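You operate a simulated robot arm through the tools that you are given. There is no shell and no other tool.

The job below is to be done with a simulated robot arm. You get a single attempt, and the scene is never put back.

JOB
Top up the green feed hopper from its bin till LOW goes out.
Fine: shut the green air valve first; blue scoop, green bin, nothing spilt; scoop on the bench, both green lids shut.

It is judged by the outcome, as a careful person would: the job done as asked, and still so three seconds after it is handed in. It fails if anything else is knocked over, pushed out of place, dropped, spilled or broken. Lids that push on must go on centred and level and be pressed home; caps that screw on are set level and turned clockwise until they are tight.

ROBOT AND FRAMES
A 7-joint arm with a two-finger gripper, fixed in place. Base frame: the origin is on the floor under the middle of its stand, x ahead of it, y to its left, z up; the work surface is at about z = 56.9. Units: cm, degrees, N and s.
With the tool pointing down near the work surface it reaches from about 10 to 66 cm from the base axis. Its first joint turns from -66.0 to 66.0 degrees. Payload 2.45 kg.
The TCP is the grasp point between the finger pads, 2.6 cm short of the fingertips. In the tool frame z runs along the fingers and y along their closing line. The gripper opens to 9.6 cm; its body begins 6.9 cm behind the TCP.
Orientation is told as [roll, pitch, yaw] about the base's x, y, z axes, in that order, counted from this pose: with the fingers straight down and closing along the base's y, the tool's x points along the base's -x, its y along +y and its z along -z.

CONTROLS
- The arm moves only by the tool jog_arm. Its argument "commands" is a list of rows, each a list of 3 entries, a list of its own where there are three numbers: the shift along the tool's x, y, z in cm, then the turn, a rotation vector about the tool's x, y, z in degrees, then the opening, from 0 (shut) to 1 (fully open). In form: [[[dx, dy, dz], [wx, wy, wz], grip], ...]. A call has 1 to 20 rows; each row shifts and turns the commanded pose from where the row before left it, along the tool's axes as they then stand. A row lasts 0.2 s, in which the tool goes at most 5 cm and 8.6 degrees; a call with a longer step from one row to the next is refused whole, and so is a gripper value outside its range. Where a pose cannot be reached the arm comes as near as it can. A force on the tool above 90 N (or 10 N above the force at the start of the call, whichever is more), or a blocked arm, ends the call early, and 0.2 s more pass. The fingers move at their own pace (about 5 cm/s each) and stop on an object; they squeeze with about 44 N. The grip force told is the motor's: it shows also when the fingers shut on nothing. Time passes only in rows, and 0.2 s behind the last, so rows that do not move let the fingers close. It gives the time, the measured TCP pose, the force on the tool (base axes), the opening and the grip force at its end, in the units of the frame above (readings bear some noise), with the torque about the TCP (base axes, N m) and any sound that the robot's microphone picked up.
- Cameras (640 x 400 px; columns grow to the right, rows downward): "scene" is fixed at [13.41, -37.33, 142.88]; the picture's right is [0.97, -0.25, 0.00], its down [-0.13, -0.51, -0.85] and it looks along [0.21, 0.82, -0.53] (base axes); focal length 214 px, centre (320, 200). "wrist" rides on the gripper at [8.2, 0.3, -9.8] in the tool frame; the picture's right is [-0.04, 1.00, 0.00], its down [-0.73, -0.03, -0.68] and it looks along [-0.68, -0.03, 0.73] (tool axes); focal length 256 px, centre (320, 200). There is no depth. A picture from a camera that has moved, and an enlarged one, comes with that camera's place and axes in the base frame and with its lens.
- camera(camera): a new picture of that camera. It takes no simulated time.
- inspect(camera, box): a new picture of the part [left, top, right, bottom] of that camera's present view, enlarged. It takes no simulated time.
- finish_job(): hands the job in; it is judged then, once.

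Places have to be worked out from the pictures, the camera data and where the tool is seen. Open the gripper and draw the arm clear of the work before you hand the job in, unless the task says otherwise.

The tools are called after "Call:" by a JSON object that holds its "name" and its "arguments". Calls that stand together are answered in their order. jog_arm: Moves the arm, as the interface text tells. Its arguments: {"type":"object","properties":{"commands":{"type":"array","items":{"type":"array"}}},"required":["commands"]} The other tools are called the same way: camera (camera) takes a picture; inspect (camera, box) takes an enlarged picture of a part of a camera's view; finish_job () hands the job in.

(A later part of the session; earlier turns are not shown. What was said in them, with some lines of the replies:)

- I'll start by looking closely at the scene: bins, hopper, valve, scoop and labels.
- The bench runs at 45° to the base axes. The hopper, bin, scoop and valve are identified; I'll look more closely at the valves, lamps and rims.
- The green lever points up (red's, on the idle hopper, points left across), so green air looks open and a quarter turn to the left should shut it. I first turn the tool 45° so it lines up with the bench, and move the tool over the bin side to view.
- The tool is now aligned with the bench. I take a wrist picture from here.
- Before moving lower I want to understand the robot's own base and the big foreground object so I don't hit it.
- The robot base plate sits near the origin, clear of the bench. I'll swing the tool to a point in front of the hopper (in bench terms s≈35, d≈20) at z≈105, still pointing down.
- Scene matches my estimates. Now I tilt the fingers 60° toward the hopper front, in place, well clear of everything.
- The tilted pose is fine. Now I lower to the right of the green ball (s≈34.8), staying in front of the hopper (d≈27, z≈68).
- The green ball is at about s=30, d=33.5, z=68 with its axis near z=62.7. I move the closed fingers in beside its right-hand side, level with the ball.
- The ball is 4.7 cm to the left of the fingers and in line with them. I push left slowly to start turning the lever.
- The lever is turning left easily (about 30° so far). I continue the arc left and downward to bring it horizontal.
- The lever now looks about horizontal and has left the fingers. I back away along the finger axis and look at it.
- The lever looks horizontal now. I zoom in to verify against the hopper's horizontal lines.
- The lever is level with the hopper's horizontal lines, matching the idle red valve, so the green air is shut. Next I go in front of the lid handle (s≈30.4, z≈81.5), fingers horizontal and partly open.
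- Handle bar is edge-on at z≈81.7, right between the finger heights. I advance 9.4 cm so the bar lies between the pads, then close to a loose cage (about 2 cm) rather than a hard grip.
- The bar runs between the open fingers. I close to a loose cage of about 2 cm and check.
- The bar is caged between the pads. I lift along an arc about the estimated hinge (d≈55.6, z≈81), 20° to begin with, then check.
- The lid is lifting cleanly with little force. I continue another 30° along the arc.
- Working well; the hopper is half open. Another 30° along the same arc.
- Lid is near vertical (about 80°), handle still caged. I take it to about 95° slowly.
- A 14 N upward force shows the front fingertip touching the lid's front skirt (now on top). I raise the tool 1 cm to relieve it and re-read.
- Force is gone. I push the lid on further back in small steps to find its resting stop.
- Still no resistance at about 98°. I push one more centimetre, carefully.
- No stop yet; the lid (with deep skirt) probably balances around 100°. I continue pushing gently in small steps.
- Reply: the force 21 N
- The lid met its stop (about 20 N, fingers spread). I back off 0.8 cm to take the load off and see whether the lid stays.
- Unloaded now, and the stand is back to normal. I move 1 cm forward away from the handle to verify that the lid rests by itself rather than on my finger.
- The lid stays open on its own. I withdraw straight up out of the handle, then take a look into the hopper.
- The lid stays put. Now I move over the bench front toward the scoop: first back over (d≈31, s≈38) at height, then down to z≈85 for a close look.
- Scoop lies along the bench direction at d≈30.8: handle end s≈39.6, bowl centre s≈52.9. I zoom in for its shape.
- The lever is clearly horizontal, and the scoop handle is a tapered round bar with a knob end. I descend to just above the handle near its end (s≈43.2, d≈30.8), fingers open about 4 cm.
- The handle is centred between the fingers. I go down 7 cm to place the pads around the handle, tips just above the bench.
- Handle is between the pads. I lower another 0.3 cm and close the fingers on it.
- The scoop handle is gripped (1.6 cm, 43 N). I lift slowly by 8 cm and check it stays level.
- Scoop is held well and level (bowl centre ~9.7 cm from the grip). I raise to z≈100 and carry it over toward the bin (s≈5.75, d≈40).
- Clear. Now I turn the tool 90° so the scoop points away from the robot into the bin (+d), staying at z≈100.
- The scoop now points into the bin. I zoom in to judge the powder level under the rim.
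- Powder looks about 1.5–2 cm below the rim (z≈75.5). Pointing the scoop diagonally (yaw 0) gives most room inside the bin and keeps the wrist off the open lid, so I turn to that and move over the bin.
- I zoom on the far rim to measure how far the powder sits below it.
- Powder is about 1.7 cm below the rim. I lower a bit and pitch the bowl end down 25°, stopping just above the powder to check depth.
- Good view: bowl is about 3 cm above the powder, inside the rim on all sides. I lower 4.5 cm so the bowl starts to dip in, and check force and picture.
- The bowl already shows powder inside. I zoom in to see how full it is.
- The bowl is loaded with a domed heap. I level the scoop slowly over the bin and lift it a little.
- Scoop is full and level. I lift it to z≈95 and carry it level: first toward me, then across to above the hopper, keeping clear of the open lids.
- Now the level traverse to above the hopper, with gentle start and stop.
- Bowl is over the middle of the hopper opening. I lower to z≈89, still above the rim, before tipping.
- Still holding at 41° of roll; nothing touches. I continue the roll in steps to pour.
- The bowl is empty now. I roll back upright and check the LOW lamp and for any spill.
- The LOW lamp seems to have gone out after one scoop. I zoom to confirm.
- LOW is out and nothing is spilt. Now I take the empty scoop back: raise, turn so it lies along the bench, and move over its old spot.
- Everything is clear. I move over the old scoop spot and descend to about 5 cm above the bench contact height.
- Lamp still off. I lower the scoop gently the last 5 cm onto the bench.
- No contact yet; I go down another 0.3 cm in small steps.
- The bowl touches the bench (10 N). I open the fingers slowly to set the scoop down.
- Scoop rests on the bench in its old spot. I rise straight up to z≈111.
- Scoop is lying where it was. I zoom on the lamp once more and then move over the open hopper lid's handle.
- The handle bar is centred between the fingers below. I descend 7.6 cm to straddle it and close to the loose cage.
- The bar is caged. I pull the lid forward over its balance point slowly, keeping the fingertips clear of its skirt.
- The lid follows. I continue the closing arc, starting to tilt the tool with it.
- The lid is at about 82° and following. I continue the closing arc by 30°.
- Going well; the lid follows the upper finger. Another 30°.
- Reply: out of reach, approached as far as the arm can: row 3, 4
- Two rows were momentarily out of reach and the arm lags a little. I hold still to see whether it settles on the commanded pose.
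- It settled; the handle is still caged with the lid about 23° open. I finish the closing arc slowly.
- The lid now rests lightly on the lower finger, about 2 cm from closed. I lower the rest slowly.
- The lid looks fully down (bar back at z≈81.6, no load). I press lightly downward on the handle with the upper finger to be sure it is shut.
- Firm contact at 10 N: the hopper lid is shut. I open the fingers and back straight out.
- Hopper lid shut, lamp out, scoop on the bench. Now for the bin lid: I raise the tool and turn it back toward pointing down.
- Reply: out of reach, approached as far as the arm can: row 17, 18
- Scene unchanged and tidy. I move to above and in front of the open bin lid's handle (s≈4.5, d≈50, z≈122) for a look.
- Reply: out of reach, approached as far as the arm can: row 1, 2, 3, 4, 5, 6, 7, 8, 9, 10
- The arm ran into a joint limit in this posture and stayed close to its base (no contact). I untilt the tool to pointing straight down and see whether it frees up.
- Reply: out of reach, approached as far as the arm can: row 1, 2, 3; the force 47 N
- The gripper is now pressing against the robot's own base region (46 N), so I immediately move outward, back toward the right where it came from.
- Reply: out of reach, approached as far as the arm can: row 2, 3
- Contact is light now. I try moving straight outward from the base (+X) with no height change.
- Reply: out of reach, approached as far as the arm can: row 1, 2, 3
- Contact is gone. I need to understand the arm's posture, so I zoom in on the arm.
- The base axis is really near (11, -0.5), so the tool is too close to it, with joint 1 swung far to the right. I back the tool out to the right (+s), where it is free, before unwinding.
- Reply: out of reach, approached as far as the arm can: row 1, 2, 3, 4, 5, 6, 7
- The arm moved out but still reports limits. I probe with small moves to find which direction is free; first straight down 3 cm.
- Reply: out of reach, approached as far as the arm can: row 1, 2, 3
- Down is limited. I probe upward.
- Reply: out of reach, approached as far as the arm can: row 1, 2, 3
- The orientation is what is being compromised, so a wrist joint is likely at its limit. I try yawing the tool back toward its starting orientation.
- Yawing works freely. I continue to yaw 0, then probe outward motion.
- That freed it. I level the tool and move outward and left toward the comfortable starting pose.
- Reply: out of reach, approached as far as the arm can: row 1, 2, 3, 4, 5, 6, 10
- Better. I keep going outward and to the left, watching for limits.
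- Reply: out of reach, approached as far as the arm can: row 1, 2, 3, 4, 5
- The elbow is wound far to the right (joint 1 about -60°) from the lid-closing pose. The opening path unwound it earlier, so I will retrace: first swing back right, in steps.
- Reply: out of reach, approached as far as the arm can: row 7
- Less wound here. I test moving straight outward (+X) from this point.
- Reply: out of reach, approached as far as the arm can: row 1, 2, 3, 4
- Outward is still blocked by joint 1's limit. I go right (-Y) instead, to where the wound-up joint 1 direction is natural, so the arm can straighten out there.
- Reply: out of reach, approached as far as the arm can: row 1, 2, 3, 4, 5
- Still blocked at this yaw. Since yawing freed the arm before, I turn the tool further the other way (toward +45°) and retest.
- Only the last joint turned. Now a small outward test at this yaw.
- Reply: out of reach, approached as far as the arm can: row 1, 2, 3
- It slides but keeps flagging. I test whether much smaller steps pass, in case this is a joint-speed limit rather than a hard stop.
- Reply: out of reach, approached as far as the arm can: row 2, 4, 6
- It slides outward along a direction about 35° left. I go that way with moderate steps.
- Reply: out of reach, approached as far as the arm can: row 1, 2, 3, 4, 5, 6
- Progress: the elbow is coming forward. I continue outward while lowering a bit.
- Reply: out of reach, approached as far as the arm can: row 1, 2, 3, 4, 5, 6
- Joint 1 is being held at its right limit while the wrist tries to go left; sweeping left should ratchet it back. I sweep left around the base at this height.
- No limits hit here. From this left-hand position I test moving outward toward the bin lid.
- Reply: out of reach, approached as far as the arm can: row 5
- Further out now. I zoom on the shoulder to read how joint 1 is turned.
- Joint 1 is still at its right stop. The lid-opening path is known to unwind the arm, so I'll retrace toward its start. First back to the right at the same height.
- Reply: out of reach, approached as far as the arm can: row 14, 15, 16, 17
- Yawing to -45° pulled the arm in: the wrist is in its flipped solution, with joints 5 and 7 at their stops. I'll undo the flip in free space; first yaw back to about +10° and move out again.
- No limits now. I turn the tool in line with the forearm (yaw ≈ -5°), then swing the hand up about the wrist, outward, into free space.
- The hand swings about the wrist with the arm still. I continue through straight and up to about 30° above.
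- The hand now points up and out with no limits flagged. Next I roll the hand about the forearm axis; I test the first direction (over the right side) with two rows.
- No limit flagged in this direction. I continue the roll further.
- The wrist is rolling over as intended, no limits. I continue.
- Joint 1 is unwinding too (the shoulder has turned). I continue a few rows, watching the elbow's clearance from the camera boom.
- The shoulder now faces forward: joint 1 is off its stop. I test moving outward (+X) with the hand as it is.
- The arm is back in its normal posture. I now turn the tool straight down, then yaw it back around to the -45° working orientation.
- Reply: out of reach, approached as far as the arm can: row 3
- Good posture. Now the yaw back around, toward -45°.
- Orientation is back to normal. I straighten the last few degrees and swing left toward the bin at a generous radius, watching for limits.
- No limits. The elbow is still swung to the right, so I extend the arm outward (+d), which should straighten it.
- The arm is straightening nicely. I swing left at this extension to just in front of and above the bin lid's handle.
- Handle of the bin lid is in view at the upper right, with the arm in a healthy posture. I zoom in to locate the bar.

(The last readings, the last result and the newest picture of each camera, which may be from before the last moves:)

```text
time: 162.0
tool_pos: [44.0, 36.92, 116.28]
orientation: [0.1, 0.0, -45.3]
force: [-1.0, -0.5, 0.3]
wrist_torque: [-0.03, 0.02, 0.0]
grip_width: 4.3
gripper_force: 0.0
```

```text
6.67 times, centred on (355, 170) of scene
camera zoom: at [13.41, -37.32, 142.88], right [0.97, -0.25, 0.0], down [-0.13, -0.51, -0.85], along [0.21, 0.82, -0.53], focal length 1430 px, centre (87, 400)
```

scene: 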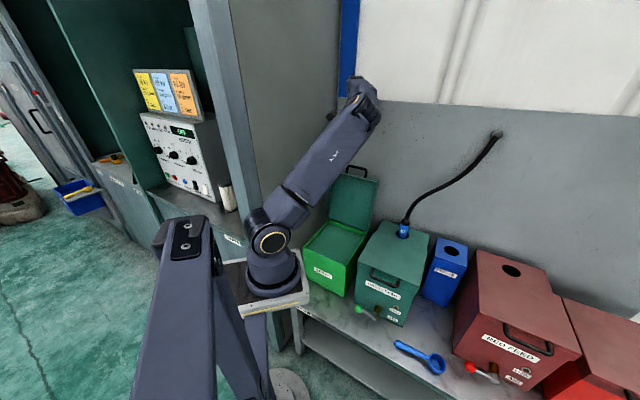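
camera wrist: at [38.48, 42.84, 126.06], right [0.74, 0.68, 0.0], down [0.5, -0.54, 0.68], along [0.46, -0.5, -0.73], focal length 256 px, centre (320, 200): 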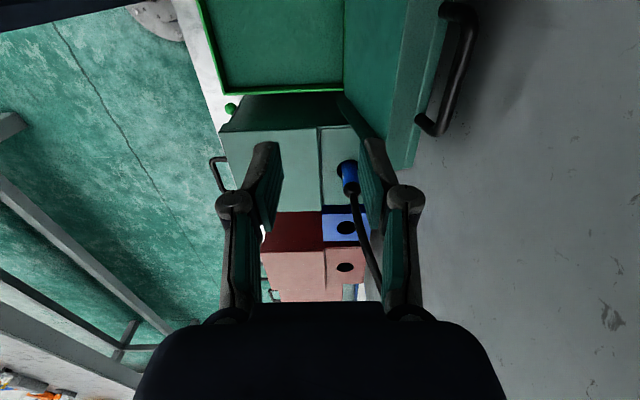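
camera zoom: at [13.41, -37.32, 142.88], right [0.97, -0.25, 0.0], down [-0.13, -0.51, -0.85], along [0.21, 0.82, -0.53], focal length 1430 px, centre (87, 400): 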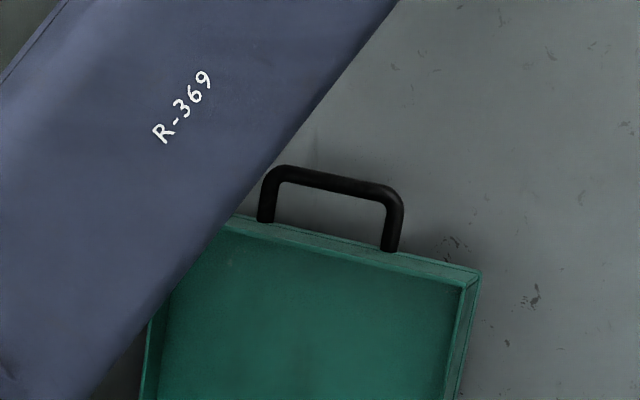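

The bar sits at about s=4.2, d=68.1, z=104.5. I tilt the tool 20° outward and move to a pre-grasp just above and in front of it.

Call:
{"name": "jog_arm", "arguments": {"commands": [[[0, 0, 0], [-6.7, 0, 0], 0.45], [[0, 0, 0], [-6.7, 0, 0], 0.45], [[0, 0, 0], [-6.6, 0, 0.3], 0.45], [[0.2, 1.55, 1.8], [0, 0, 0], 0.45], [[0.2, 1.55, 1.8], [0, 0, 0], 0.45], [[0.2, 1.55, 1.8], [0, 0, 0], 0.45], [[0.2, 1.55, 1.8], [0, 0, 0], 0.45], [[0, 0, 0], [0, 0, 0], 0.45]]}}

Call:
{"name": "camera", "arguments": {"camera": "wrist"}}

Call:
{"name": "inspect", "arguments": {"camera": "scene", "box": [290, 80, 410, 200]}}

```text
time: 163.8
tool_pos: [49.45, 43.32, 111.74]
orientation: [20.2, 0.1, -45.4]
force: [-0.8, -0.3, 0.5]
wrist_torque: [0.01, 0.02, 0.01]
grip_width: 4.35
gripper_force: 0.1
```

```text
taken
camera wrist: at [41.57, 47.03, 121.01], right [0.7, 0.63, 0.34], down [0.33, -0.71, 0.63], along [0.64, -0.32, -0.7], focal length 256 px, centre (320, 200)
```

wrist: 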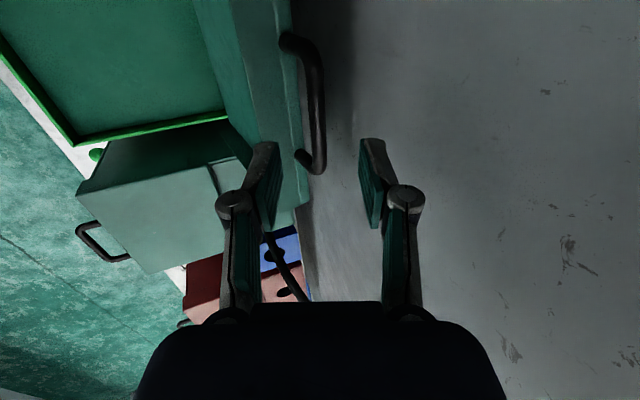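

```text
3.33 times, centred on (350, 140) of scene
camera zoom: at [13.41, -37.33, 142.88], right [0.97, -0.25, 0.0], down [-0.13, -0.51, -0.85], along [0.21, 0.82, -0.53], focal length 715 px, centre (220, 400)
```

zoom: 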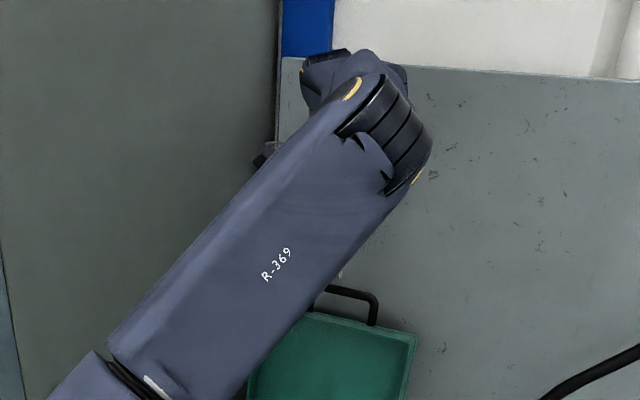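

The bar is centred between the fingers, about 7.7 cm ahead. I advance 6 cm along the finger axis, then close to the loose cage.

Call:
{"name": "jog_arm", "arguments": {"commands": [[[0, -0.1, 1.5], [0, 0, 0], 0.45], [[0, -0.1, 1.5], [0, 0, 0], 0.45], [[0, 0, 1.5], [0, 0, 0], 0.45], [[0, 0, 1.5], [0, 0, 0], 0.45], [[0, 0, 0], [0, 0, 0], 0.45]]}}

Call:
{"name": "camera", "arguments": {"camera": "wrist"}}

```text
time: 165.0
tool_pos: [50.69, 44.64, 106.16]
orientation: [20.2, 0.1, -45.5]
force: [0.0, -0.1, -0.4]
wrist_torque: [-0.02, -0.03, -0.02]
grip_width: 4.33
gripper_force: 0.1
```

```text
taken
camera wrist: at [42.8, 48.25, 115.28], right [0.7, 0.63, 0.34], down [0.33, -0.71, 0.63], along [0.64, -0.32, -0.7], focal length 256 px, centre (320, 200)
```

wrist: 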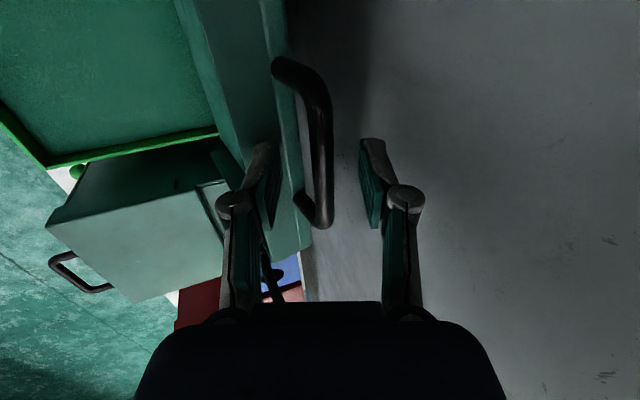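

The bar is between the pads. I close to the loose cage.

Call:
{"name": "jog_arm", "arguments": {"commands": [[[0, 0, 0.3], [0, 0, 0], 0.35], [[0, 0, 0], [0, 0, 0], 0.25], [[0, 0, 0], [0, 0, 0], 0.22], [[0, 0, 0], [0, 0, 0], 0.22]]}}

Call:
{"name": "inspect", "arguments": {"camera": "wrist", "box": [220, 40, 420, 240]}}

```text
time: 166.0
tool_pos: [50.7, 44.72, 105.72]
orientation: [20.2, 0.1, -45.3]
force: [0.5, 1.0, -0.1]
wrist_torque: [-0.01, -0.01, 0.01]
grip_width: 2.12
gripper_force: 0.1
```

```text
2.00 times, centred on (320, 140) of wrist
camera zoom: at [42.89, 48.32, 115.0], right [0.7, 0.63, 0.34], down [0.33, -0.71, 0.63], along [0.64, -0.32, -0.7], focal length 512 px, centre (320, 320)
```

zoom: 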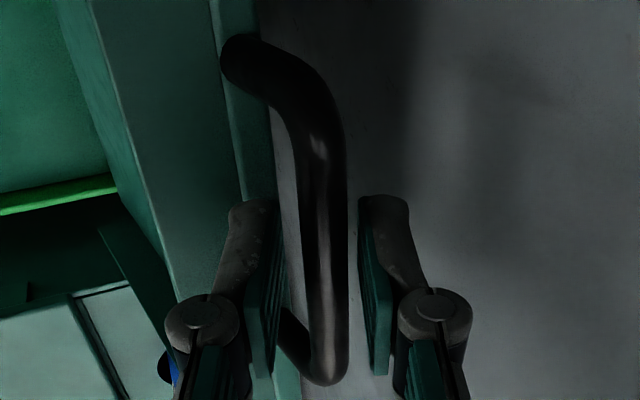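

The bar is caged. I pull the lid forward along its arc (hinge ≈ d 61.5, z 77.5), starting with the first part over the balance point.

Call:
{"name": "jog_arm", "arguments": {"commands": [[[0, -0.6, -0.3], [0, 0, 0], 0.22], [[0, -0.74, -0.38], [0, 0, 0], 0.22], [[0, -0.74, -0.38], [0, 0, 0], 0.22], [[0, -0.74, -0.38], [0, 0, 0], 0.22], [[0, -0.74, -0.38], [0, 0, 0], 0.22], [[0, -0.74, -0.38], [0, 0, 0], 0.22], [[0, -0.74, -0.38], [0, 0, 0], 0.22], [[0, -0.74, -0.38], [0, 0, 0], 0.22], [[0, 0, 0], [0, 0, 0], 0.22]]}}

Call:
{"name": "inspect", "arguments": {"camera": "wrist", "box": [220, 40, 420, 240]}}

Call:
{"name": "camera", "arguments": {"camera": "scene"}}

```text
time: 168.0
tool_pos: [46.14, 39.97, 106.65]
orientation: [20.2, 0.1, -45.4]
force: [-0.2, 0.3, -0.2]
wrist_torque: [-0.01, 0.01, 0.03]
grip_width: 2.18
gripper_force: 0.4
```

```text
2.00 times, centred on (320, 140) of wrist
camera zoom: at [38.28, 43.74, 115.81], right [0.7, 0.63, 0.34], down [0.33, -0.71, 0.63], along [0.64, -0.32, -0.7], focal length 512 px, centre (320, 320)
```

zoom: 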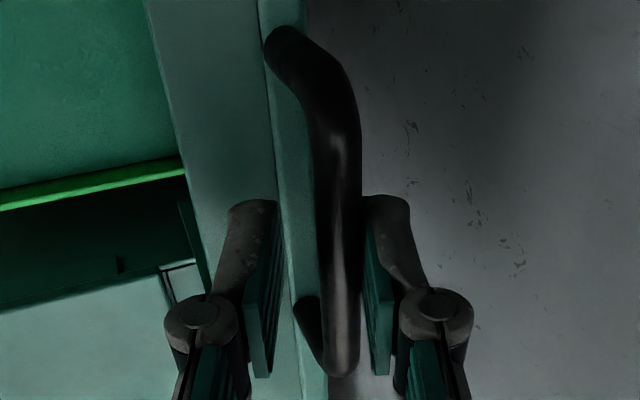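

```text
taken
```

scene: 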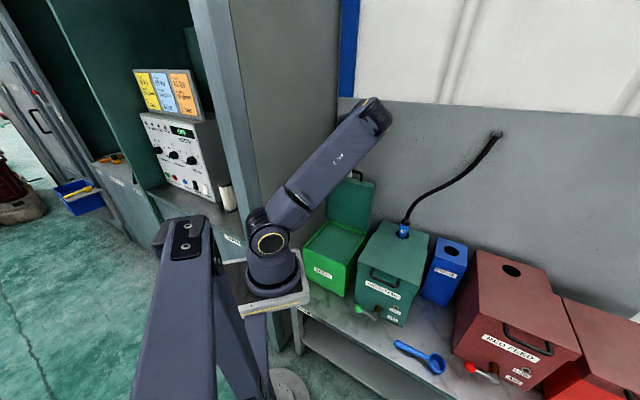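

The lid follows (about vertical). I continue the arc in segments.

Call:
{"name": "jog_arm", "arguments": {"commands": [[[0, -1.16, -0.26], [0, 0, 0], 0.22], [[0, -1.16, -0.26], [0, 0, 0], 0.22], [[0, -1.16, -0.26], [0, 0, 0], 0.22], [[0, -1.16, -0.26], [0, 0, 0], 0.22], [[0, -1.16, -0.26], [0, 0, 0], 0.22], [[0, -1.16, -0.26], [0, 0, 0], 0.22], [[0, 0, 0], [0, 0, 0], 0.22]]}}

Call:
{"name": "inspect", "arguments": {"camera": "wrist", "box": [220, 40, 420, 240]}}

Call:
{"name": "camera", "arguments": {"camera": "scene"}}

```text
time: 169.6
tool_pos: [41.05, 35.1, 105.75]
orientation: [20.2, 0.1, -45.4]
force: [0.7, 0.4, -0.4]
wrist_torque: [-0.03, 0.03, 0.01]
grip_width: 2.15
gripper_force: 0.1
```

```text
2.00 times, centred on (320, 140) of wrist
camera zoom: at [33.25, 38.79, 114.92], right [0.7, 0.63, 0.34], down [0.33, -0.71, 0.63], along [0.64, -0.32, -0.7], focal length 512 px, centre (320, 320)
```

zoom: 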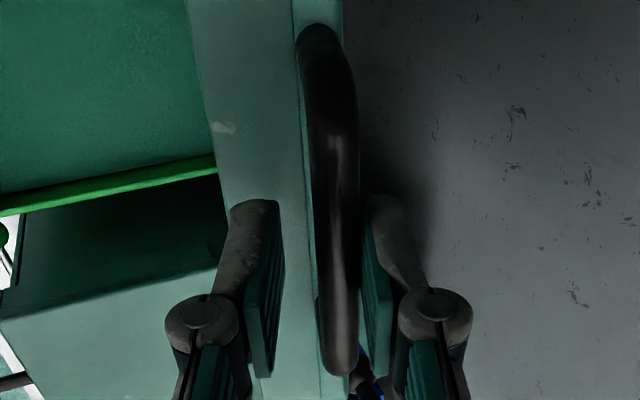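

```text
taken
```

scene: 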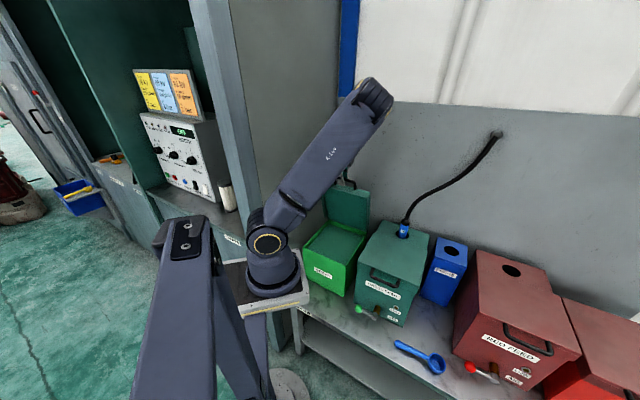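

Still fine. Next segment toward 60°.

Call:
{"name": "jog_arm", "arguments": {"commands": [[[0, -1.19, 0.06], [0, 0, 0], 0.22], [[0, -1.19, 0.06], [0, 0, 0], 0.22], [[0, -1.19, 0.06], [0, 0, 0], 0.22], [[0, -1.19, 0.06], [0, 0, 0], 0.22], [[0, -1.19, 0.06], [0, 0, 0], 0.22], [[0, -1.19, 0.06], [0, 0, 0], 0.22], [[0, 0, 0], [0, 0, 0], 0.22]]}}

Call:
{"name": "inspect", "arguments": {"camera": "wrist", "box": [220, 40, 420, 240]}}

Call:
{"name": "camera", "arguments": {"camera": "scene"}}

```text
time: 171.2
tool_pos: [36.41, 30.59, 102.75]
orientation: [20.2, 0.1, -45.5]
force: [-0.1, 0.3, 0.2]
wrist_torque: [0.0, 0.01, 0.02]
grip_width: 2.11
gripper_force: 0.0
```

```text
2.00 times, centred on (320, 140) of wrist
camera zoom: at [28.6, 34.19, 112.04], right [0.7, 0.63, 0.34], down [0.33, -0.71, 0.63], along [0.64, -0.32, -0.7], focal length 512 px, centre (320, 320)
```

zoom: 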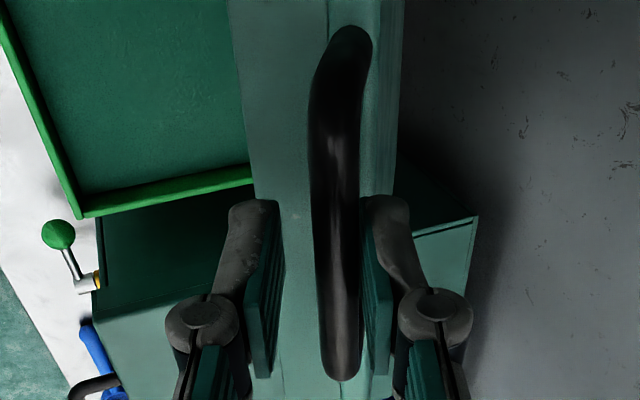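

```text
taken
```

scene: 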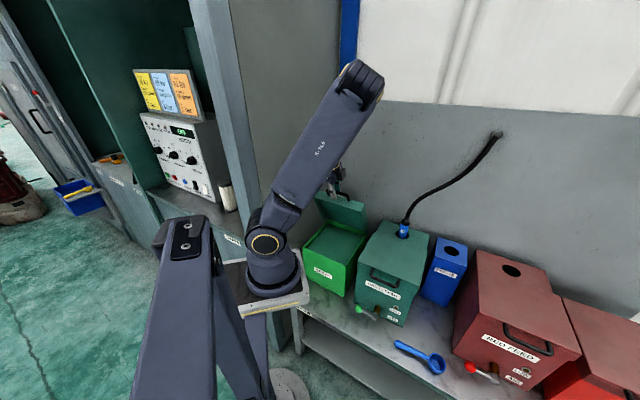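

Good, about 60°, lid not falling on its own. Next segment toward 45°.

Call:
{"name": "jog_arm", "arguments": {"commands": [[[0, -1.12, 0.355], [0, 0, 0], 0.22], [[0, -1.12, 0.355], [0, 0, 0], 0.22], [[0, -1.12, 0.355], [0, 0, 0], 0.22], [[0, -1.12, 0.355], [0, 0, 0], 0.22], [[0, -1.12, 0.355], [0, 0, 0], 0.22], [[0, -1.12, 0.355], [0, 0, 0], 0.22], [[0, 0, 0], [0, 0, 0], 0.22]]}}

Call:
{"name": "inspect", "arguments": {"camera": "wrist", "box": [220, 40, 420, 240]}}

Call:
{"name": "camera", "arguments": {"camera": "scene"}}

```text
time: 172.8
tool_pos: [32.36, 26.63, 98.6]
orientation: [20.2, 0.1, -45.4]
force: [-0.3, 0.3, 0.3]
wrist_torque: [-0.01, -0.01, 0.0]
grip_width: 2.12
gripper_force: 0.1
```

```text
2.00 times, centred on (320, 140) of wrist
camera zoom: at [24.6, 30.25, 107.78], right [0.7, 0.63, 0.34], down [0.33, -0.71, 0.63], along [0.64, -0.32, -0.7], focal length 512 px, centre (320, 320)
```

zoom: 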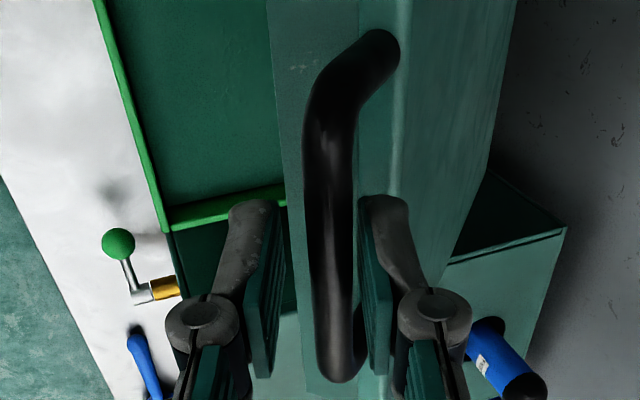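

```text
taken
```

scene: 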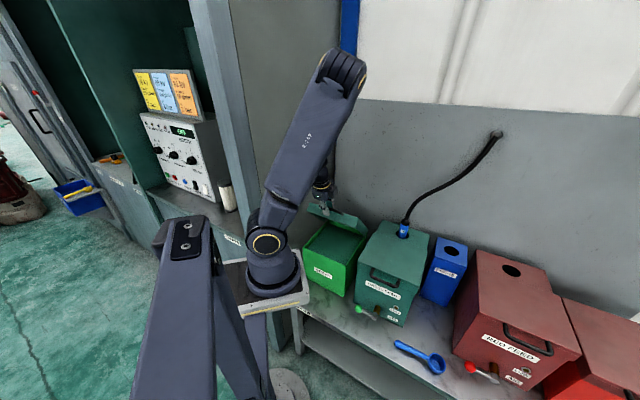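

About 45° now. To keep the wrist from getting too close to the base, I bring the tool nearly vertical while continuing down to about 30°.

Call:
{"name": "jog_arm", "arguments": {"commands": [[[0, -0.9, 0.68], [2.5, 0, 0], 0.22], [[0, -0.88, 0.72], [2.5, 0, 0], 0.22], [[0, -0.86, 0.77], [2.5, 0, 0], 0.22], [[0, -0.84, 0.8], [2.5, 0, 0], 0.22], [[0, -0.82, 0.83], [2.5, 0, 0], 0.22], [[0, -0.8, 0.87], [2.5, 0, 0], 0.22], [[0, 0, 0], [0, 0, 0], 0.22]]}}

Call:
{"name": "inspect", "arguments": {"camera": "wrist", "box": [220, 40, 420, 240]}}

Call:
{"name": "camera", "arguments": {"camera": "scene"}}

```text
time: 174.4
tool_pos: [29.64, 23.94, 92.73]
orientation: [5.1, 0.0, -45.4]
force: [-0.2, -1.0, -0.6]
wrist_torque: [0.01, 0.03, 0.02]
grip_width: 2.15
gripper_force: 0.6
```

```text
2.00 times, centred on (320, 140) of wrist
camera zoom: at [23.65, 29.37, 102.48], right [0.74, 0.67, 0.09], down [0.45, -0.59, 0.67], along [0.5, -0.46, -0.73], focal length 512 px, centre (320, 320)
```

zoom: 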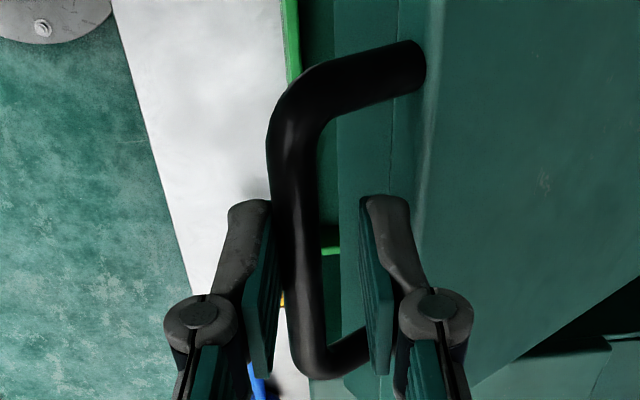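

```text
taken
```

scene: 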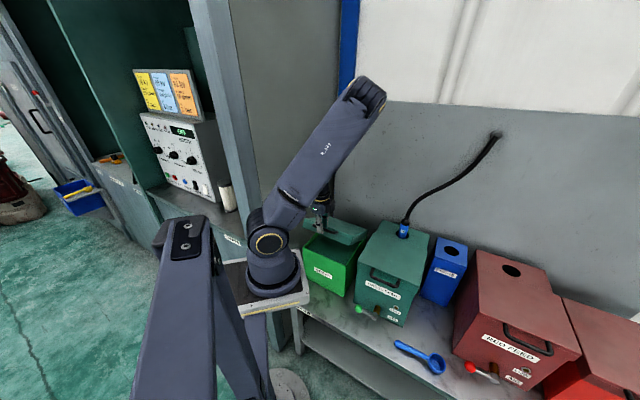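

The lid now rests on the front finger at about 30°. I narrow the cage a little and follow the arc down slowly with a slight tilt to keep supporting it.

Call:
{"name": "jog_arm", "arguments": {"commands": [[[0, 0, 0], [0, 0, 0], 0.16], [[0, -0.35, 0.48], [-0.5, 0, 0], 0.16], [[0, -0.7, 0.97], [-0.6, 0, 0], 0.16], [[0, -0.7, 0.97], [-0.6, 0, 0], 0.16], [[0, -0.6, 1.03], [-0.6, 0, 0], 0.16], [[0, -0.4, 0.6], [-0.4, 0, 0], 0.16], [[0, 0, 0], [0, 0, 0], 0.16]]}}

Call:
{"name": "inspect", "arguments": {"camera": "wrist", "box": [220, 40, 420, 240]}}

Call:
{"name": "inspect", "arguments": {"camera": "scene", "box": [280, 170, 400, 300]}}

```text
time: 176.0
tool_pos: [27.98, 22.29, 88.35]
orientation: [7.7, 0.0, -45.6]
force: [-0.2, -0.3, -1.2]
wrist_torque: [0.0, 0.01, 0.01]
grip_width: 1.61
gripper_force: 0.7
```

```text
2.00 times, centred on (320, 140) of wrist
camera zoom: at [21.72, 27.41, 98.13], right [0.73, 0.67, 0.14], down [0.43, -0.61, 0.67], along [0.53, -0.43, -0.73], focal length 512 px, centre (320, 320)
```

zoom: 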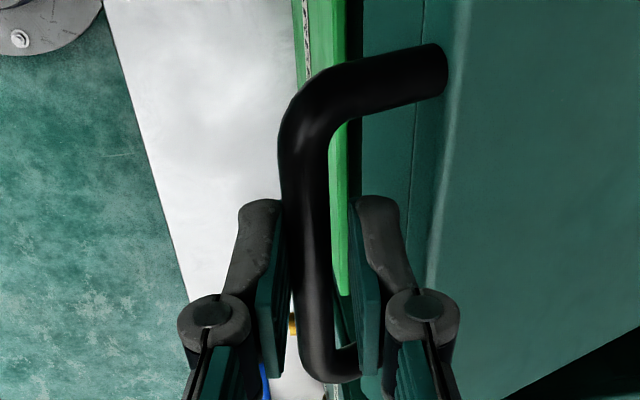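

```text
3.08 times, centred on (340, 235) of scene
camera zoom: at [13.41, -37.33, 142.88], right [0.97, -0.25, 0.0], down [-0.13, -0.51, -0.85], along [0.21, 0.82, -0.53], focal length 660 px, centre (258, 92)
```

zoom: 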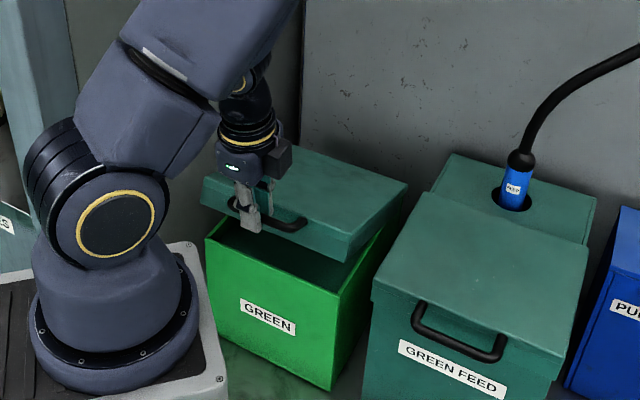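

The lid is at about 20° and supported (about 1.2 N). I continue down slowly.

Call:
{"name": "jog_arm", "arguments": {"commands": [[[0, -0.5, 1.08], [-0.5, 0, 0], 0.16], [[0, -0.5, 1.08], [-0.5, 0, 0], 0.16], [[0, -0.42, 1.12], [-0.5, 0, 0], 0.16], [[0, -0.42, 1.12], [-0.5, 0, 0], 0.16], [[0, 0, 0], [0, 0, 0], 0.16]]}}

Call:
{"name": "inspect", "arguments": {"camera": "wrist", "box": [220, 40, 420, 240]}}

Call:
{"name": "inspect", "arguments": {"camera": "scene", "box": [280, 170, 400, 300]}}

```text
time: 177.2
tool_pos: [27.14, 21.69, 83.8]
orientation: [9.8, 0.1, -45.4]
force: [-3.3, -2.6, -1.0]
wrist_torque: [-0.07, 0.01, 0.04]
grip_width: 1.76
gripper_force: 1.4
```

```text
2.00 times, centred on (320, 140) of wrist
camera zoom: at [20.61, 26.45, 93.49], right [0.73, 0.66, 0.17], down [0.41, -0.63, 0.66], along [0.55, -0.41, -0.73], focal length 512 px, centre (320, 320)
```

zoom: 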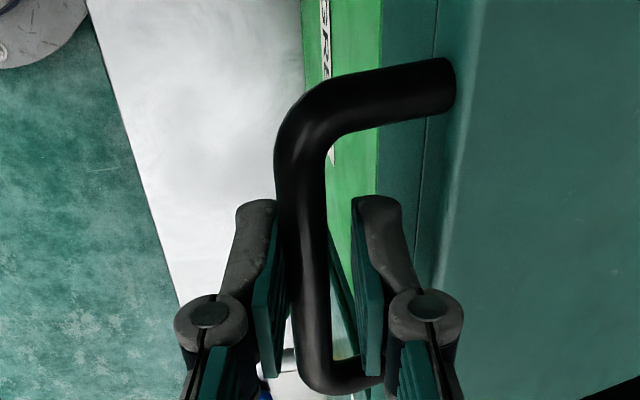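

```text
3.08 times, centred on (340, 235) of scene
camera zoom: at [13.4, -37.33, 142.88], right [0.97, -0.25, 0.0], down [-0.13, -0.51, -0.85], along [0.21, 0.82, -0.53], focal length 660 px, centre (258, 92)
```

zoom: 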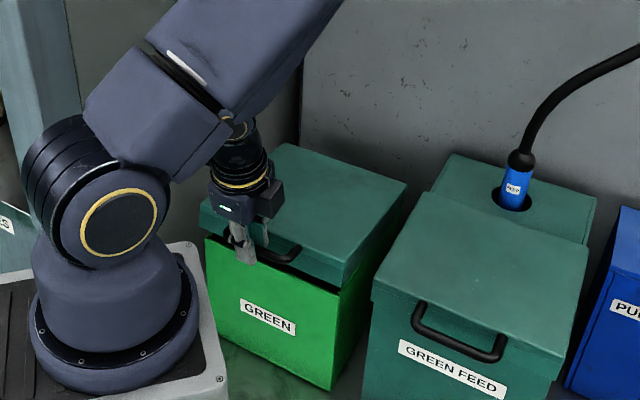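

About 10° left. I lower the rest in small steps, easing slightly forward to relieve the sideways load.

Call:
{"name": "jog_arm", "arguments": {"commands": [[[0, -0.45, 1.0], [0, 0, 0], 0.16], [[0, -0.4, 1.0], [0, 0, 0], 0.16], [[0, -0.3, 0.9], [0, 0, 0], 0.16], [[0, 0, 0], [0, 0, 0], 0.16]]}}

Call:
{"name": "inspect", "arguments": {"camera": "wrist", "box": [220, 40, 420, 240]}}

Call:
{"name": "inspect", "arguments": {"camera": "scene", "box": [280, 170, 400, 300]}}

```text
time: 178.2
tool_pos: [26.71, 21.16, 80.69]
orientation: [9.9, 0.1, -45.3]
force: [-0.8, -1.3, -0.7]
wrist_torque: [-0.05, -0.01, 0.01]
grip_width: 1.64
gripper_force: 0.9
```

```text
2.00 times, centred on (320, 140) of wrist
camera zoom: at [20.14, 25.97, 90.4], right [0.73, 0.66, 0.17], down [0.41, -0.63, 0.66], along [0.55, -0.41, -0.73], focal length 512 px, centre (320, 320)
```

zoom: 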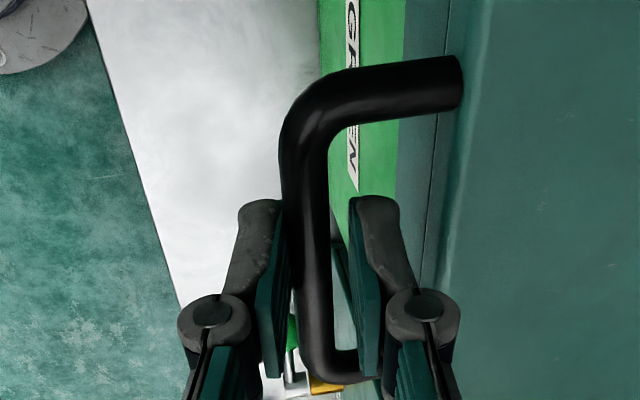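

```text
3.08 times, centred on (340, 235) of scene
camera zoom: at [13.41, -37.33, 142.88], right [0.97, -0.25, 0.0], down [-0.13, -0.51, -0.85], along [0.21, 0.82, -0.53], focal length 660 px, centre (258, 92)
```

zoom: 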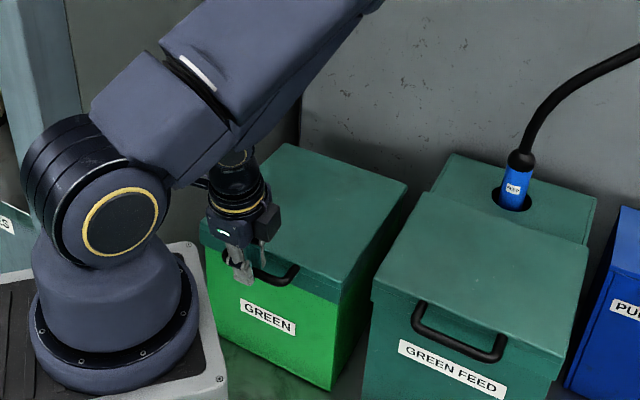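

Nearly closed. A little further down until the finger no longer carries the lid.

Call:
{"name": "jog_arm", "arguments": {"commands": [[[0, -0.15, 0.7], [0, 0, 0], 0.18], [[0, -0.1, 0.7], [0, 0, 0], 0.18], [[0, 0, 0], [0, 0, 0], 0.2], [[0, 0, 0], [0, 0, 0], 0.22]]}}

Call:
{"name": "inspect", "arguments": {"camera": "wrist", "box": [220, 40, 420, 240]}}

Call:
{"name": "inspect", "arguments": {"camera": "scene", "box": [280, 170, 400, 300]}}

```text
time: 179.2
tool_pos: [26.61, 21.07, 79.29]
orientation: [9.9, 0.0, -45.4]
force: [0.9, -0.2, -0.3]
wrist_torque: [-0.01, -0.01, -0.03]
grip_width: 2.12
gripper_force: 0.2
```

```text
2.00 times, centred on (320, 140) of wrist
camera zoom: at [20.16, 25.94, 88.98], right [0.73, 0.66, 0.17], down [0.41, -0.63, 0.66], along [0.55, -0.41, -0.73], focal length 512 px, centre (320, 320)
```

zoom: 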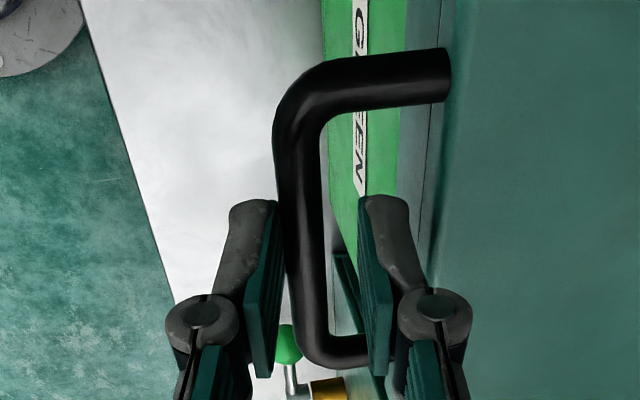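

```text
3.08 times, centred on (340, 235) of scene
camera zoom: at [13.41, -37.33, 142.88], right [0.97, -0.25, 0.0], down [-0.13, -0.51, -0.85], along [0.21, 0.82, -0.53], focal length 660 px, centre (258, 92)
```

zoom: 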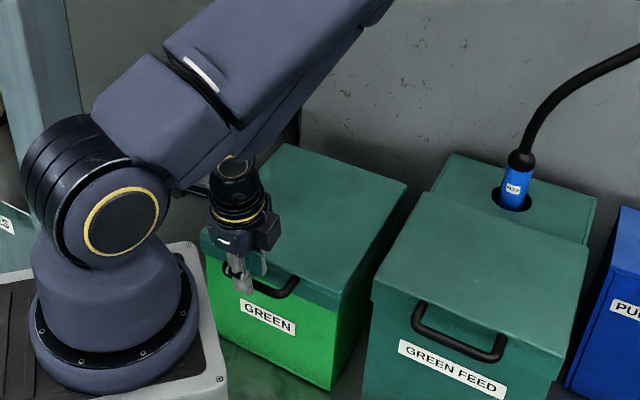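

The lid no longer loads the finger and looks closed. I open the cage slightly and withdraw straight up out of the handle.

Call:
{"name": "jog_arm", "arguments": {"commands": [[[0, -0.2, 0], [0, 0, 0], 0.28], [[0, 0, 0], [0, 0, 0], 0.3], [[0, 0, -1.0], [0, 0, 0], 0.3], [[0, 0, -2], [0, 0, 0], 0.3], [[0, 0, -2.5], [0, 0, 0], 0.3], [[0, 0, -2.5], [0, 0, 0], 0.3], [[0, 0, -2], [0, 0, 0], 0.3], [[0, 0, 0], [0, 0, 0], 0.3]]}}

Call:
{"name": "camera", "arguments": {"camera": "wrist"}}

Call:
{"name": "inspect", "arguments": {"camera": "scene", "box": [280, 170, 400, 300]}}

```text
time: 181.0
tool_pos: [26.56, 21.61, 88.73]
orientation: [9.7, 0.1, -45.4]
force: [-0.4, -1.2, -0.3]
wrist_torque: [-0.03, 0.03, -0.01]
grip_width: 2.87
gripper_force: 0.0
out of reach, approached as far as the arm can: row 5, 6, 7
```

```text
taken
camera wrist: at [20.04, 26.45, 98.34], right [0.73, 0.66, 0.17], down [0.41, -0.62, 0.66], along [0.54, -0.41, -0.73], focal length 256 px, centre (320, 200)
```

wrist: 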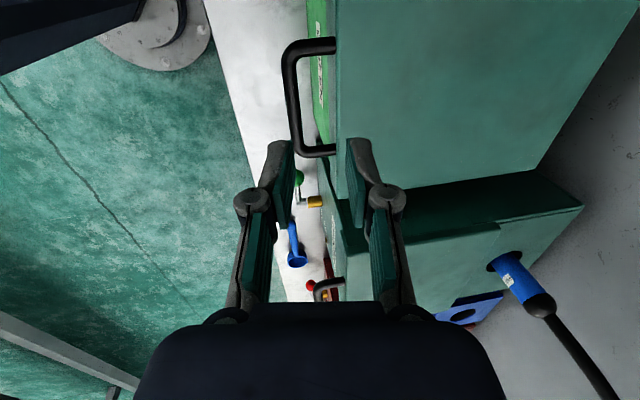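

```text
3.08 times, centred on (340, 235) of scene
camera zoom: at [13.41, -37.33, 142.88], right [0.97, -0.25, 0.0], down [-0.13, -0.51, -0.85], along [0.21, 0.82, -0.53], focal length 660 px, centre (258, 92)
```

zoom: 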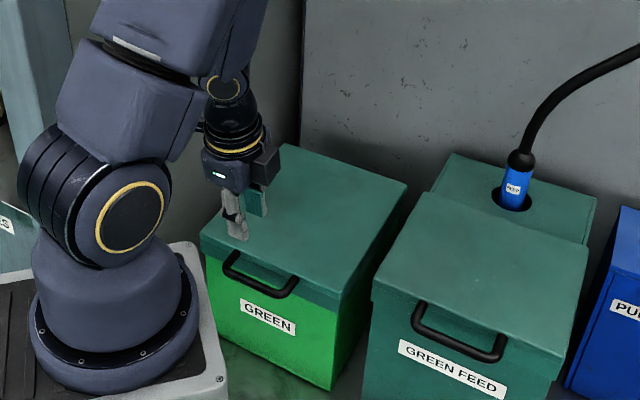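

Both lids look shut. I move outward over the bin lid with closed fingers, vertical, to press its front gently and confirm it is fully down.

Call:
{"name": "jog_arm", "arguments": {"commands": [[[0, 2, 0.35], [0, 0, 0], 0.3], [[0, 2.3, 0.4], [0, 0, 0], 0.1], [[0, 2.3, 0.4], [3, 0, 0], 0], [[0, 2.3, 0.3], [3.5, 0, 0], 0], [[0, 0, 0], [3.2, 0, 0], 0], [[0, 0, 1.5], [0, 0, 0], 0], [[0, 0, 1.5], [0, 0, 0], 0], [[0, 0, 0], [0, 0, 0], 0]]}}

Call:
{"name": "camera", "arguments": {"camera": "wrist"}}

Call:
{"name": "inspect", "arguments": {"camera": "scene", "box": [280, 170, 400, 300]}}

```text
time: 182.8
tool_pos: [33.11, 27.89, 85.57]
orientation: [0.2, 0.2, -45.4]
force: [-0.9, -0.1, 1.1]
wrist_torque: [-0.04, 0.0, 0.01]
grip_width: 0.01
gripper_force: 28.0
```

```text
taken
camera wrist: at [27.63, 33.97, 95.38], right [0.74, 0.67, 0.0], down [0.49, -0.55, 0.68], along [0.46, -0.5, -0.74], focal length 256 px, centre (320, 200)
```

wrist: 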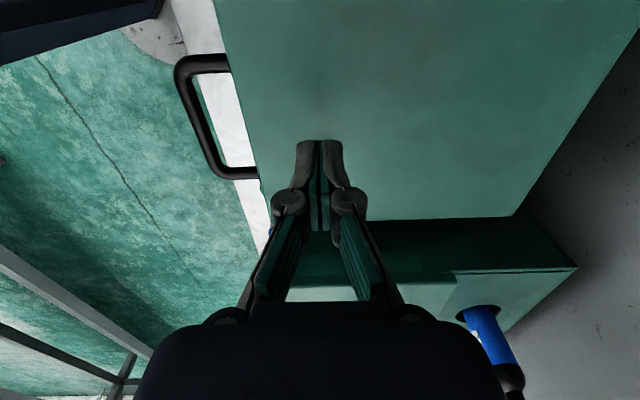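

```text
3.08 times, centred on (340, 235) of scene
camera zoom: at [13.41, -37.33, 142.88], right [0.97, -0.25, 0.0], down [-0.13, -0.51, -0.85], along [0.21, 0.82, -0.53], focal length 660 px, centre (258, 92)
```

zoom: 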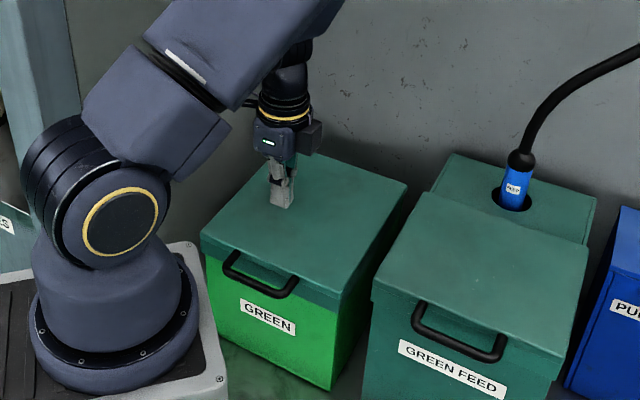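

Now I press down slowly on the lid's front half until I feel it.

Call:
{"name": "jog_arm", "arguments": {"commands": [[[0, 0, 1.2], [0, 0, 0], 0], [[0, 0, 1.2], [0, 0, 0], 0], [[0, 0, 0.8], [0, 0, 0], 0], [[0, 0, 0.4], [0, 0, 0], 0], [[0, 0, 0.3], [0, 0, 0], 0], [[0, 0, 0], [0, 0, 0], 0]]}}

```text
time: 184.2
tool_pos: [33.06, 27.88, 81.77]
orientation: [0.1, 0.1, -45.3]
force: [0.1, -0.1, 0.4]
wrist_torque: [0.01, 0.01, -0.02]
grip_width: 0.0
gripper_force: 28.6
```

Call:
{"name": "jog_arm", "arguments": {"commands": [[[0, 0, 0.3], [0, 0, 0], 0], [[0, 0, 0.3], [0, 0, 0], 0], [[0, 0, 0.3], [0, 0, 0], 0], [[0, 0, 0.2], [0, 0, 0], 0], [[0, 0, 0], [0, 0, 0], 0]]}}

```text
time: 185.4
tool_pos: [33.06, 28.0, 80.68]
orientation: [0.2, 0.1, -45.3]
force: [-0.1, -0.6, 0.4]
wrist_torque: [-0.02, 0.0, 0.0]
grip_width: 0.0
gripper_force: 28.6
```

No contact yet (tips at z≈78.1). I continue in small steps.

Call:
{"name": "jog_arm", "arguments": {"commands": [[[0, 0, 0.25], [0, 0, 0], 0], [[0, 0, 0.25], [0, 0, 0], 0], [[0, 0, 0.25], [0, 0, 0], 0], [[0, 0, 0], [0, 0, 0], 0]]}}

```text
time: 186.4
tool_pos: [33.11, 27.9, 80.13]
orientation: [0.3, 0.1, -45.4]
force: [-2.1, -7.4, 33.9]
wrist_torque: [-0.24, 0.05, -0.04]
grip_width: 0.62
gripper_force: 28.6
```

Firm contact with the lid top at z≈77.5: it is fully shut. I lift off and raise clear, opening the gripper.

Call:
{"name": "jog_arm", "arguments": {"commands": [[[0, 0, -1], [0, 0, 0], 0], [[0, 0, -2], [0, 0, 0], 0.2], [[0, 0, -3.5], [0, 0, 0], 0.5], [[-0.5, 0.5, -3.5], [0, 0, 0], 0.8], [[-0.5, 0.5, -3.5], [0, 0, 0], 1], [[-0.5, 0.5, -3.5], [0, 0, 0], 1], [[-0.5, 0.5, -3.5], [0, 0, 0], 1], [[-0.5, 0.5, -3.5], [0, 0, 0], 1], [[-0.5, 0.5, -3.5], [0, 0, 0], 1], [[-0.5, 0.5, -3.5], [0, 0, 0], 1], [[-0.5, 0.5, -3.5], [0, 0, 0], 1], [[0, 0, 0], [0, 0, 0], 1]]}}

Call:
{"name": "camera", "arguments": {"camera": "scene"}}

Call:
{"name": "camera", "arguments": {"camera": "wrist"}}

```text
time: 189.0
tool_pos: [38.78, 27.63, 114.59]
orientation: [0.2, 0.1, -45.5]
force: [-0.4, 0.7, -0.3]
wrist_torque: [0.02, 0.03, 0.0]
grip_width: 9.6
gripper_force: 0.1
```

```text
taken
```

scene: 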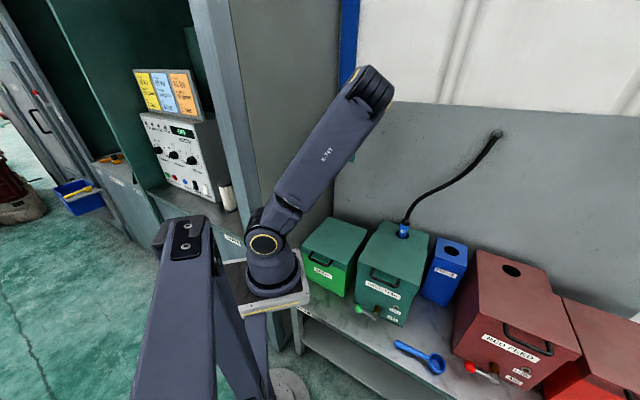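

```text
taken
camera wrist: at [33.32, 33.73, 124.34], right [0.74, 0.67, 0.0], down [0.49, -0.55, 0.68], along [0.46, -0.5, -0.74], focal length 256 px, centre (320, 200)
```

wrist: 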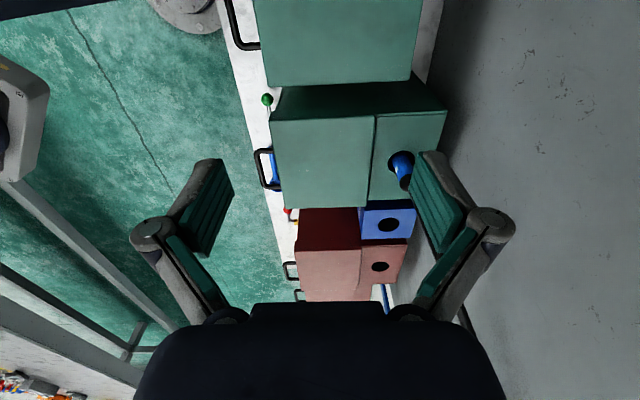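

Both lids are shut, gripper open and well clear. I make a final zoomed check of the lamp, valve, scoop, lids and bench for any spill.

Call:
{"name": "inspect", "arguments": {"camera": "scene", "box": [350, 270, 430, 330]}}

Call:
{"name": "inspect", "arguments": {"camera": "scene", "box": [290, 205, 440, 300]}}

Call:
{"name": "inspect", "arguments": {"camera": "scene", "box": [360, 310, 520, 400]}}

Call:
{"name": "inspect", "arguments": {"camera": "scene", "box": [120, 50, 250, 210]}}

```text
6.67 times, centred on (390, 300) of scene
camera zoom: at [13.41, -37.33, 142.88], right [0.97, -0.25, 0.0], down [-0.13, -0.51, -0.85], along [0.21, 0.82, -0.53], focal length 1430 px, centre (-147, -467)
```

zoom: 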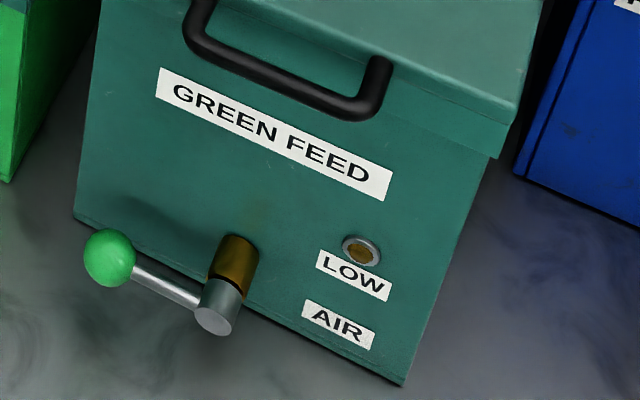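

```text
4.21 times, centred on (365, 252) of scene
camera zoom: at [13.41, -37.33, 142.88], right [0.97, -0.25, 0.0], down [-0.13, -0.51, -0.85], along [0.21, 0.82, -0.53], focal length 903 px, centre (130, -21)
```

zoom: 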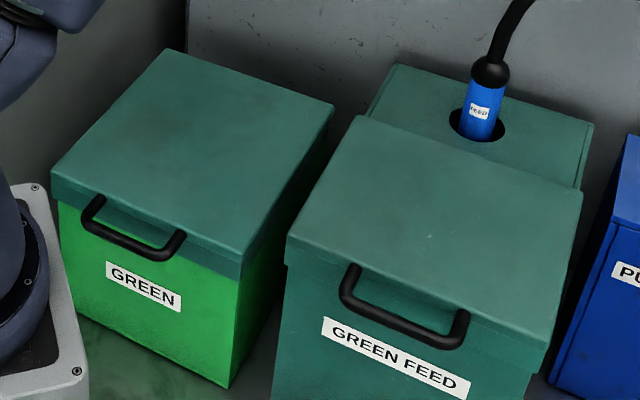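

```text
4.00 times, centred on (440, 355) of scene
camera zoom: at [13.41, -37.33, 142.88], right [0.97, -0.25, 0.0], down [-0.13, -0.51, -0.85], along [0.21, 0.82, -0.53], focal length 858 px, centre (-160, -420)
```

zoom: 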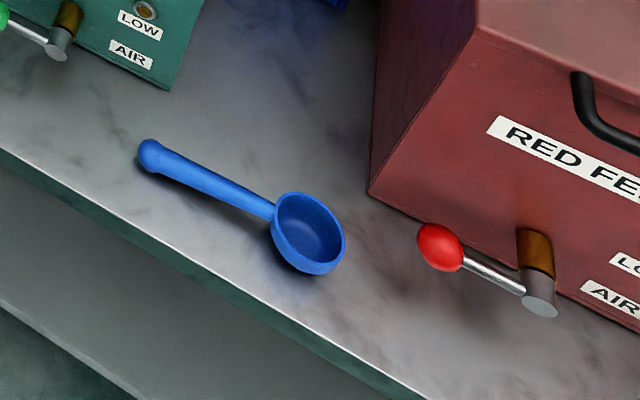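

```text
2.50 times, centred on (185, 130) of scene
camera zoom: at [13.41, -37.33, 142.88], right [0.97, -0.25, 0.0], down [-0.13, -0.51, -0.85], along [0.21, 0.82, -0.53], focal length 536 px, centre (658, 375)
```

zoom: 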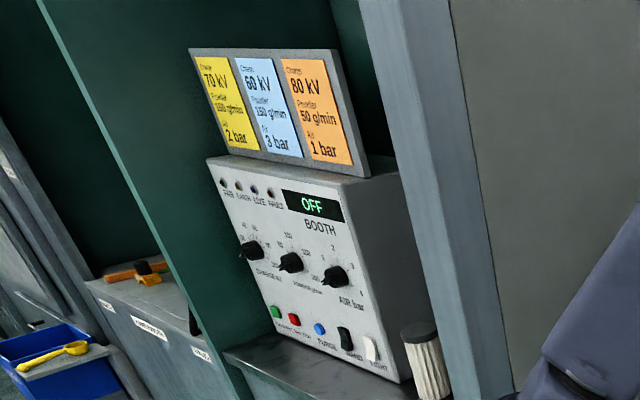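

Everything checks out: the green lever lies across like the idle red one, so the air is shut. LOW is out, both green lids are shut and the scoop is on the bench. I see no spill, nothing has shifted, and the arm is clear with the gripper open, so I hand the job in.

Call:
{"name": "finish_job", "arguments": {}}

```text
The job is handed in.
```

The green feed hopper is topped up and LOW is out, and the job has been handed in. I don't have the judge's result.

- **Air valve:** I turned the green lever a quarter turn left first, until it sat like the idle red one. There was no hiss or other sound to confirm it shut, so that reading rests on the lever position.
- **Powder:** one scoop from the green bin with the blue scoop was enough. LOW went out and stayed out until I finished. I saw no powder on the bench in the final pictures.
- **Lids:** both green lids are shut. I pressed each one down and it was firm.
- **Scoop:** the blue scoop is back on the bench where it was lying.
- **Arm:** it is clear of the work with the gripper open.

While repositioning for the bin lid, the arm hit a joint limit and the gripper pressed against the robot's own base at about 46 N. I backed it off and freed the arm before carrying on. Nothing on the bench was touched.
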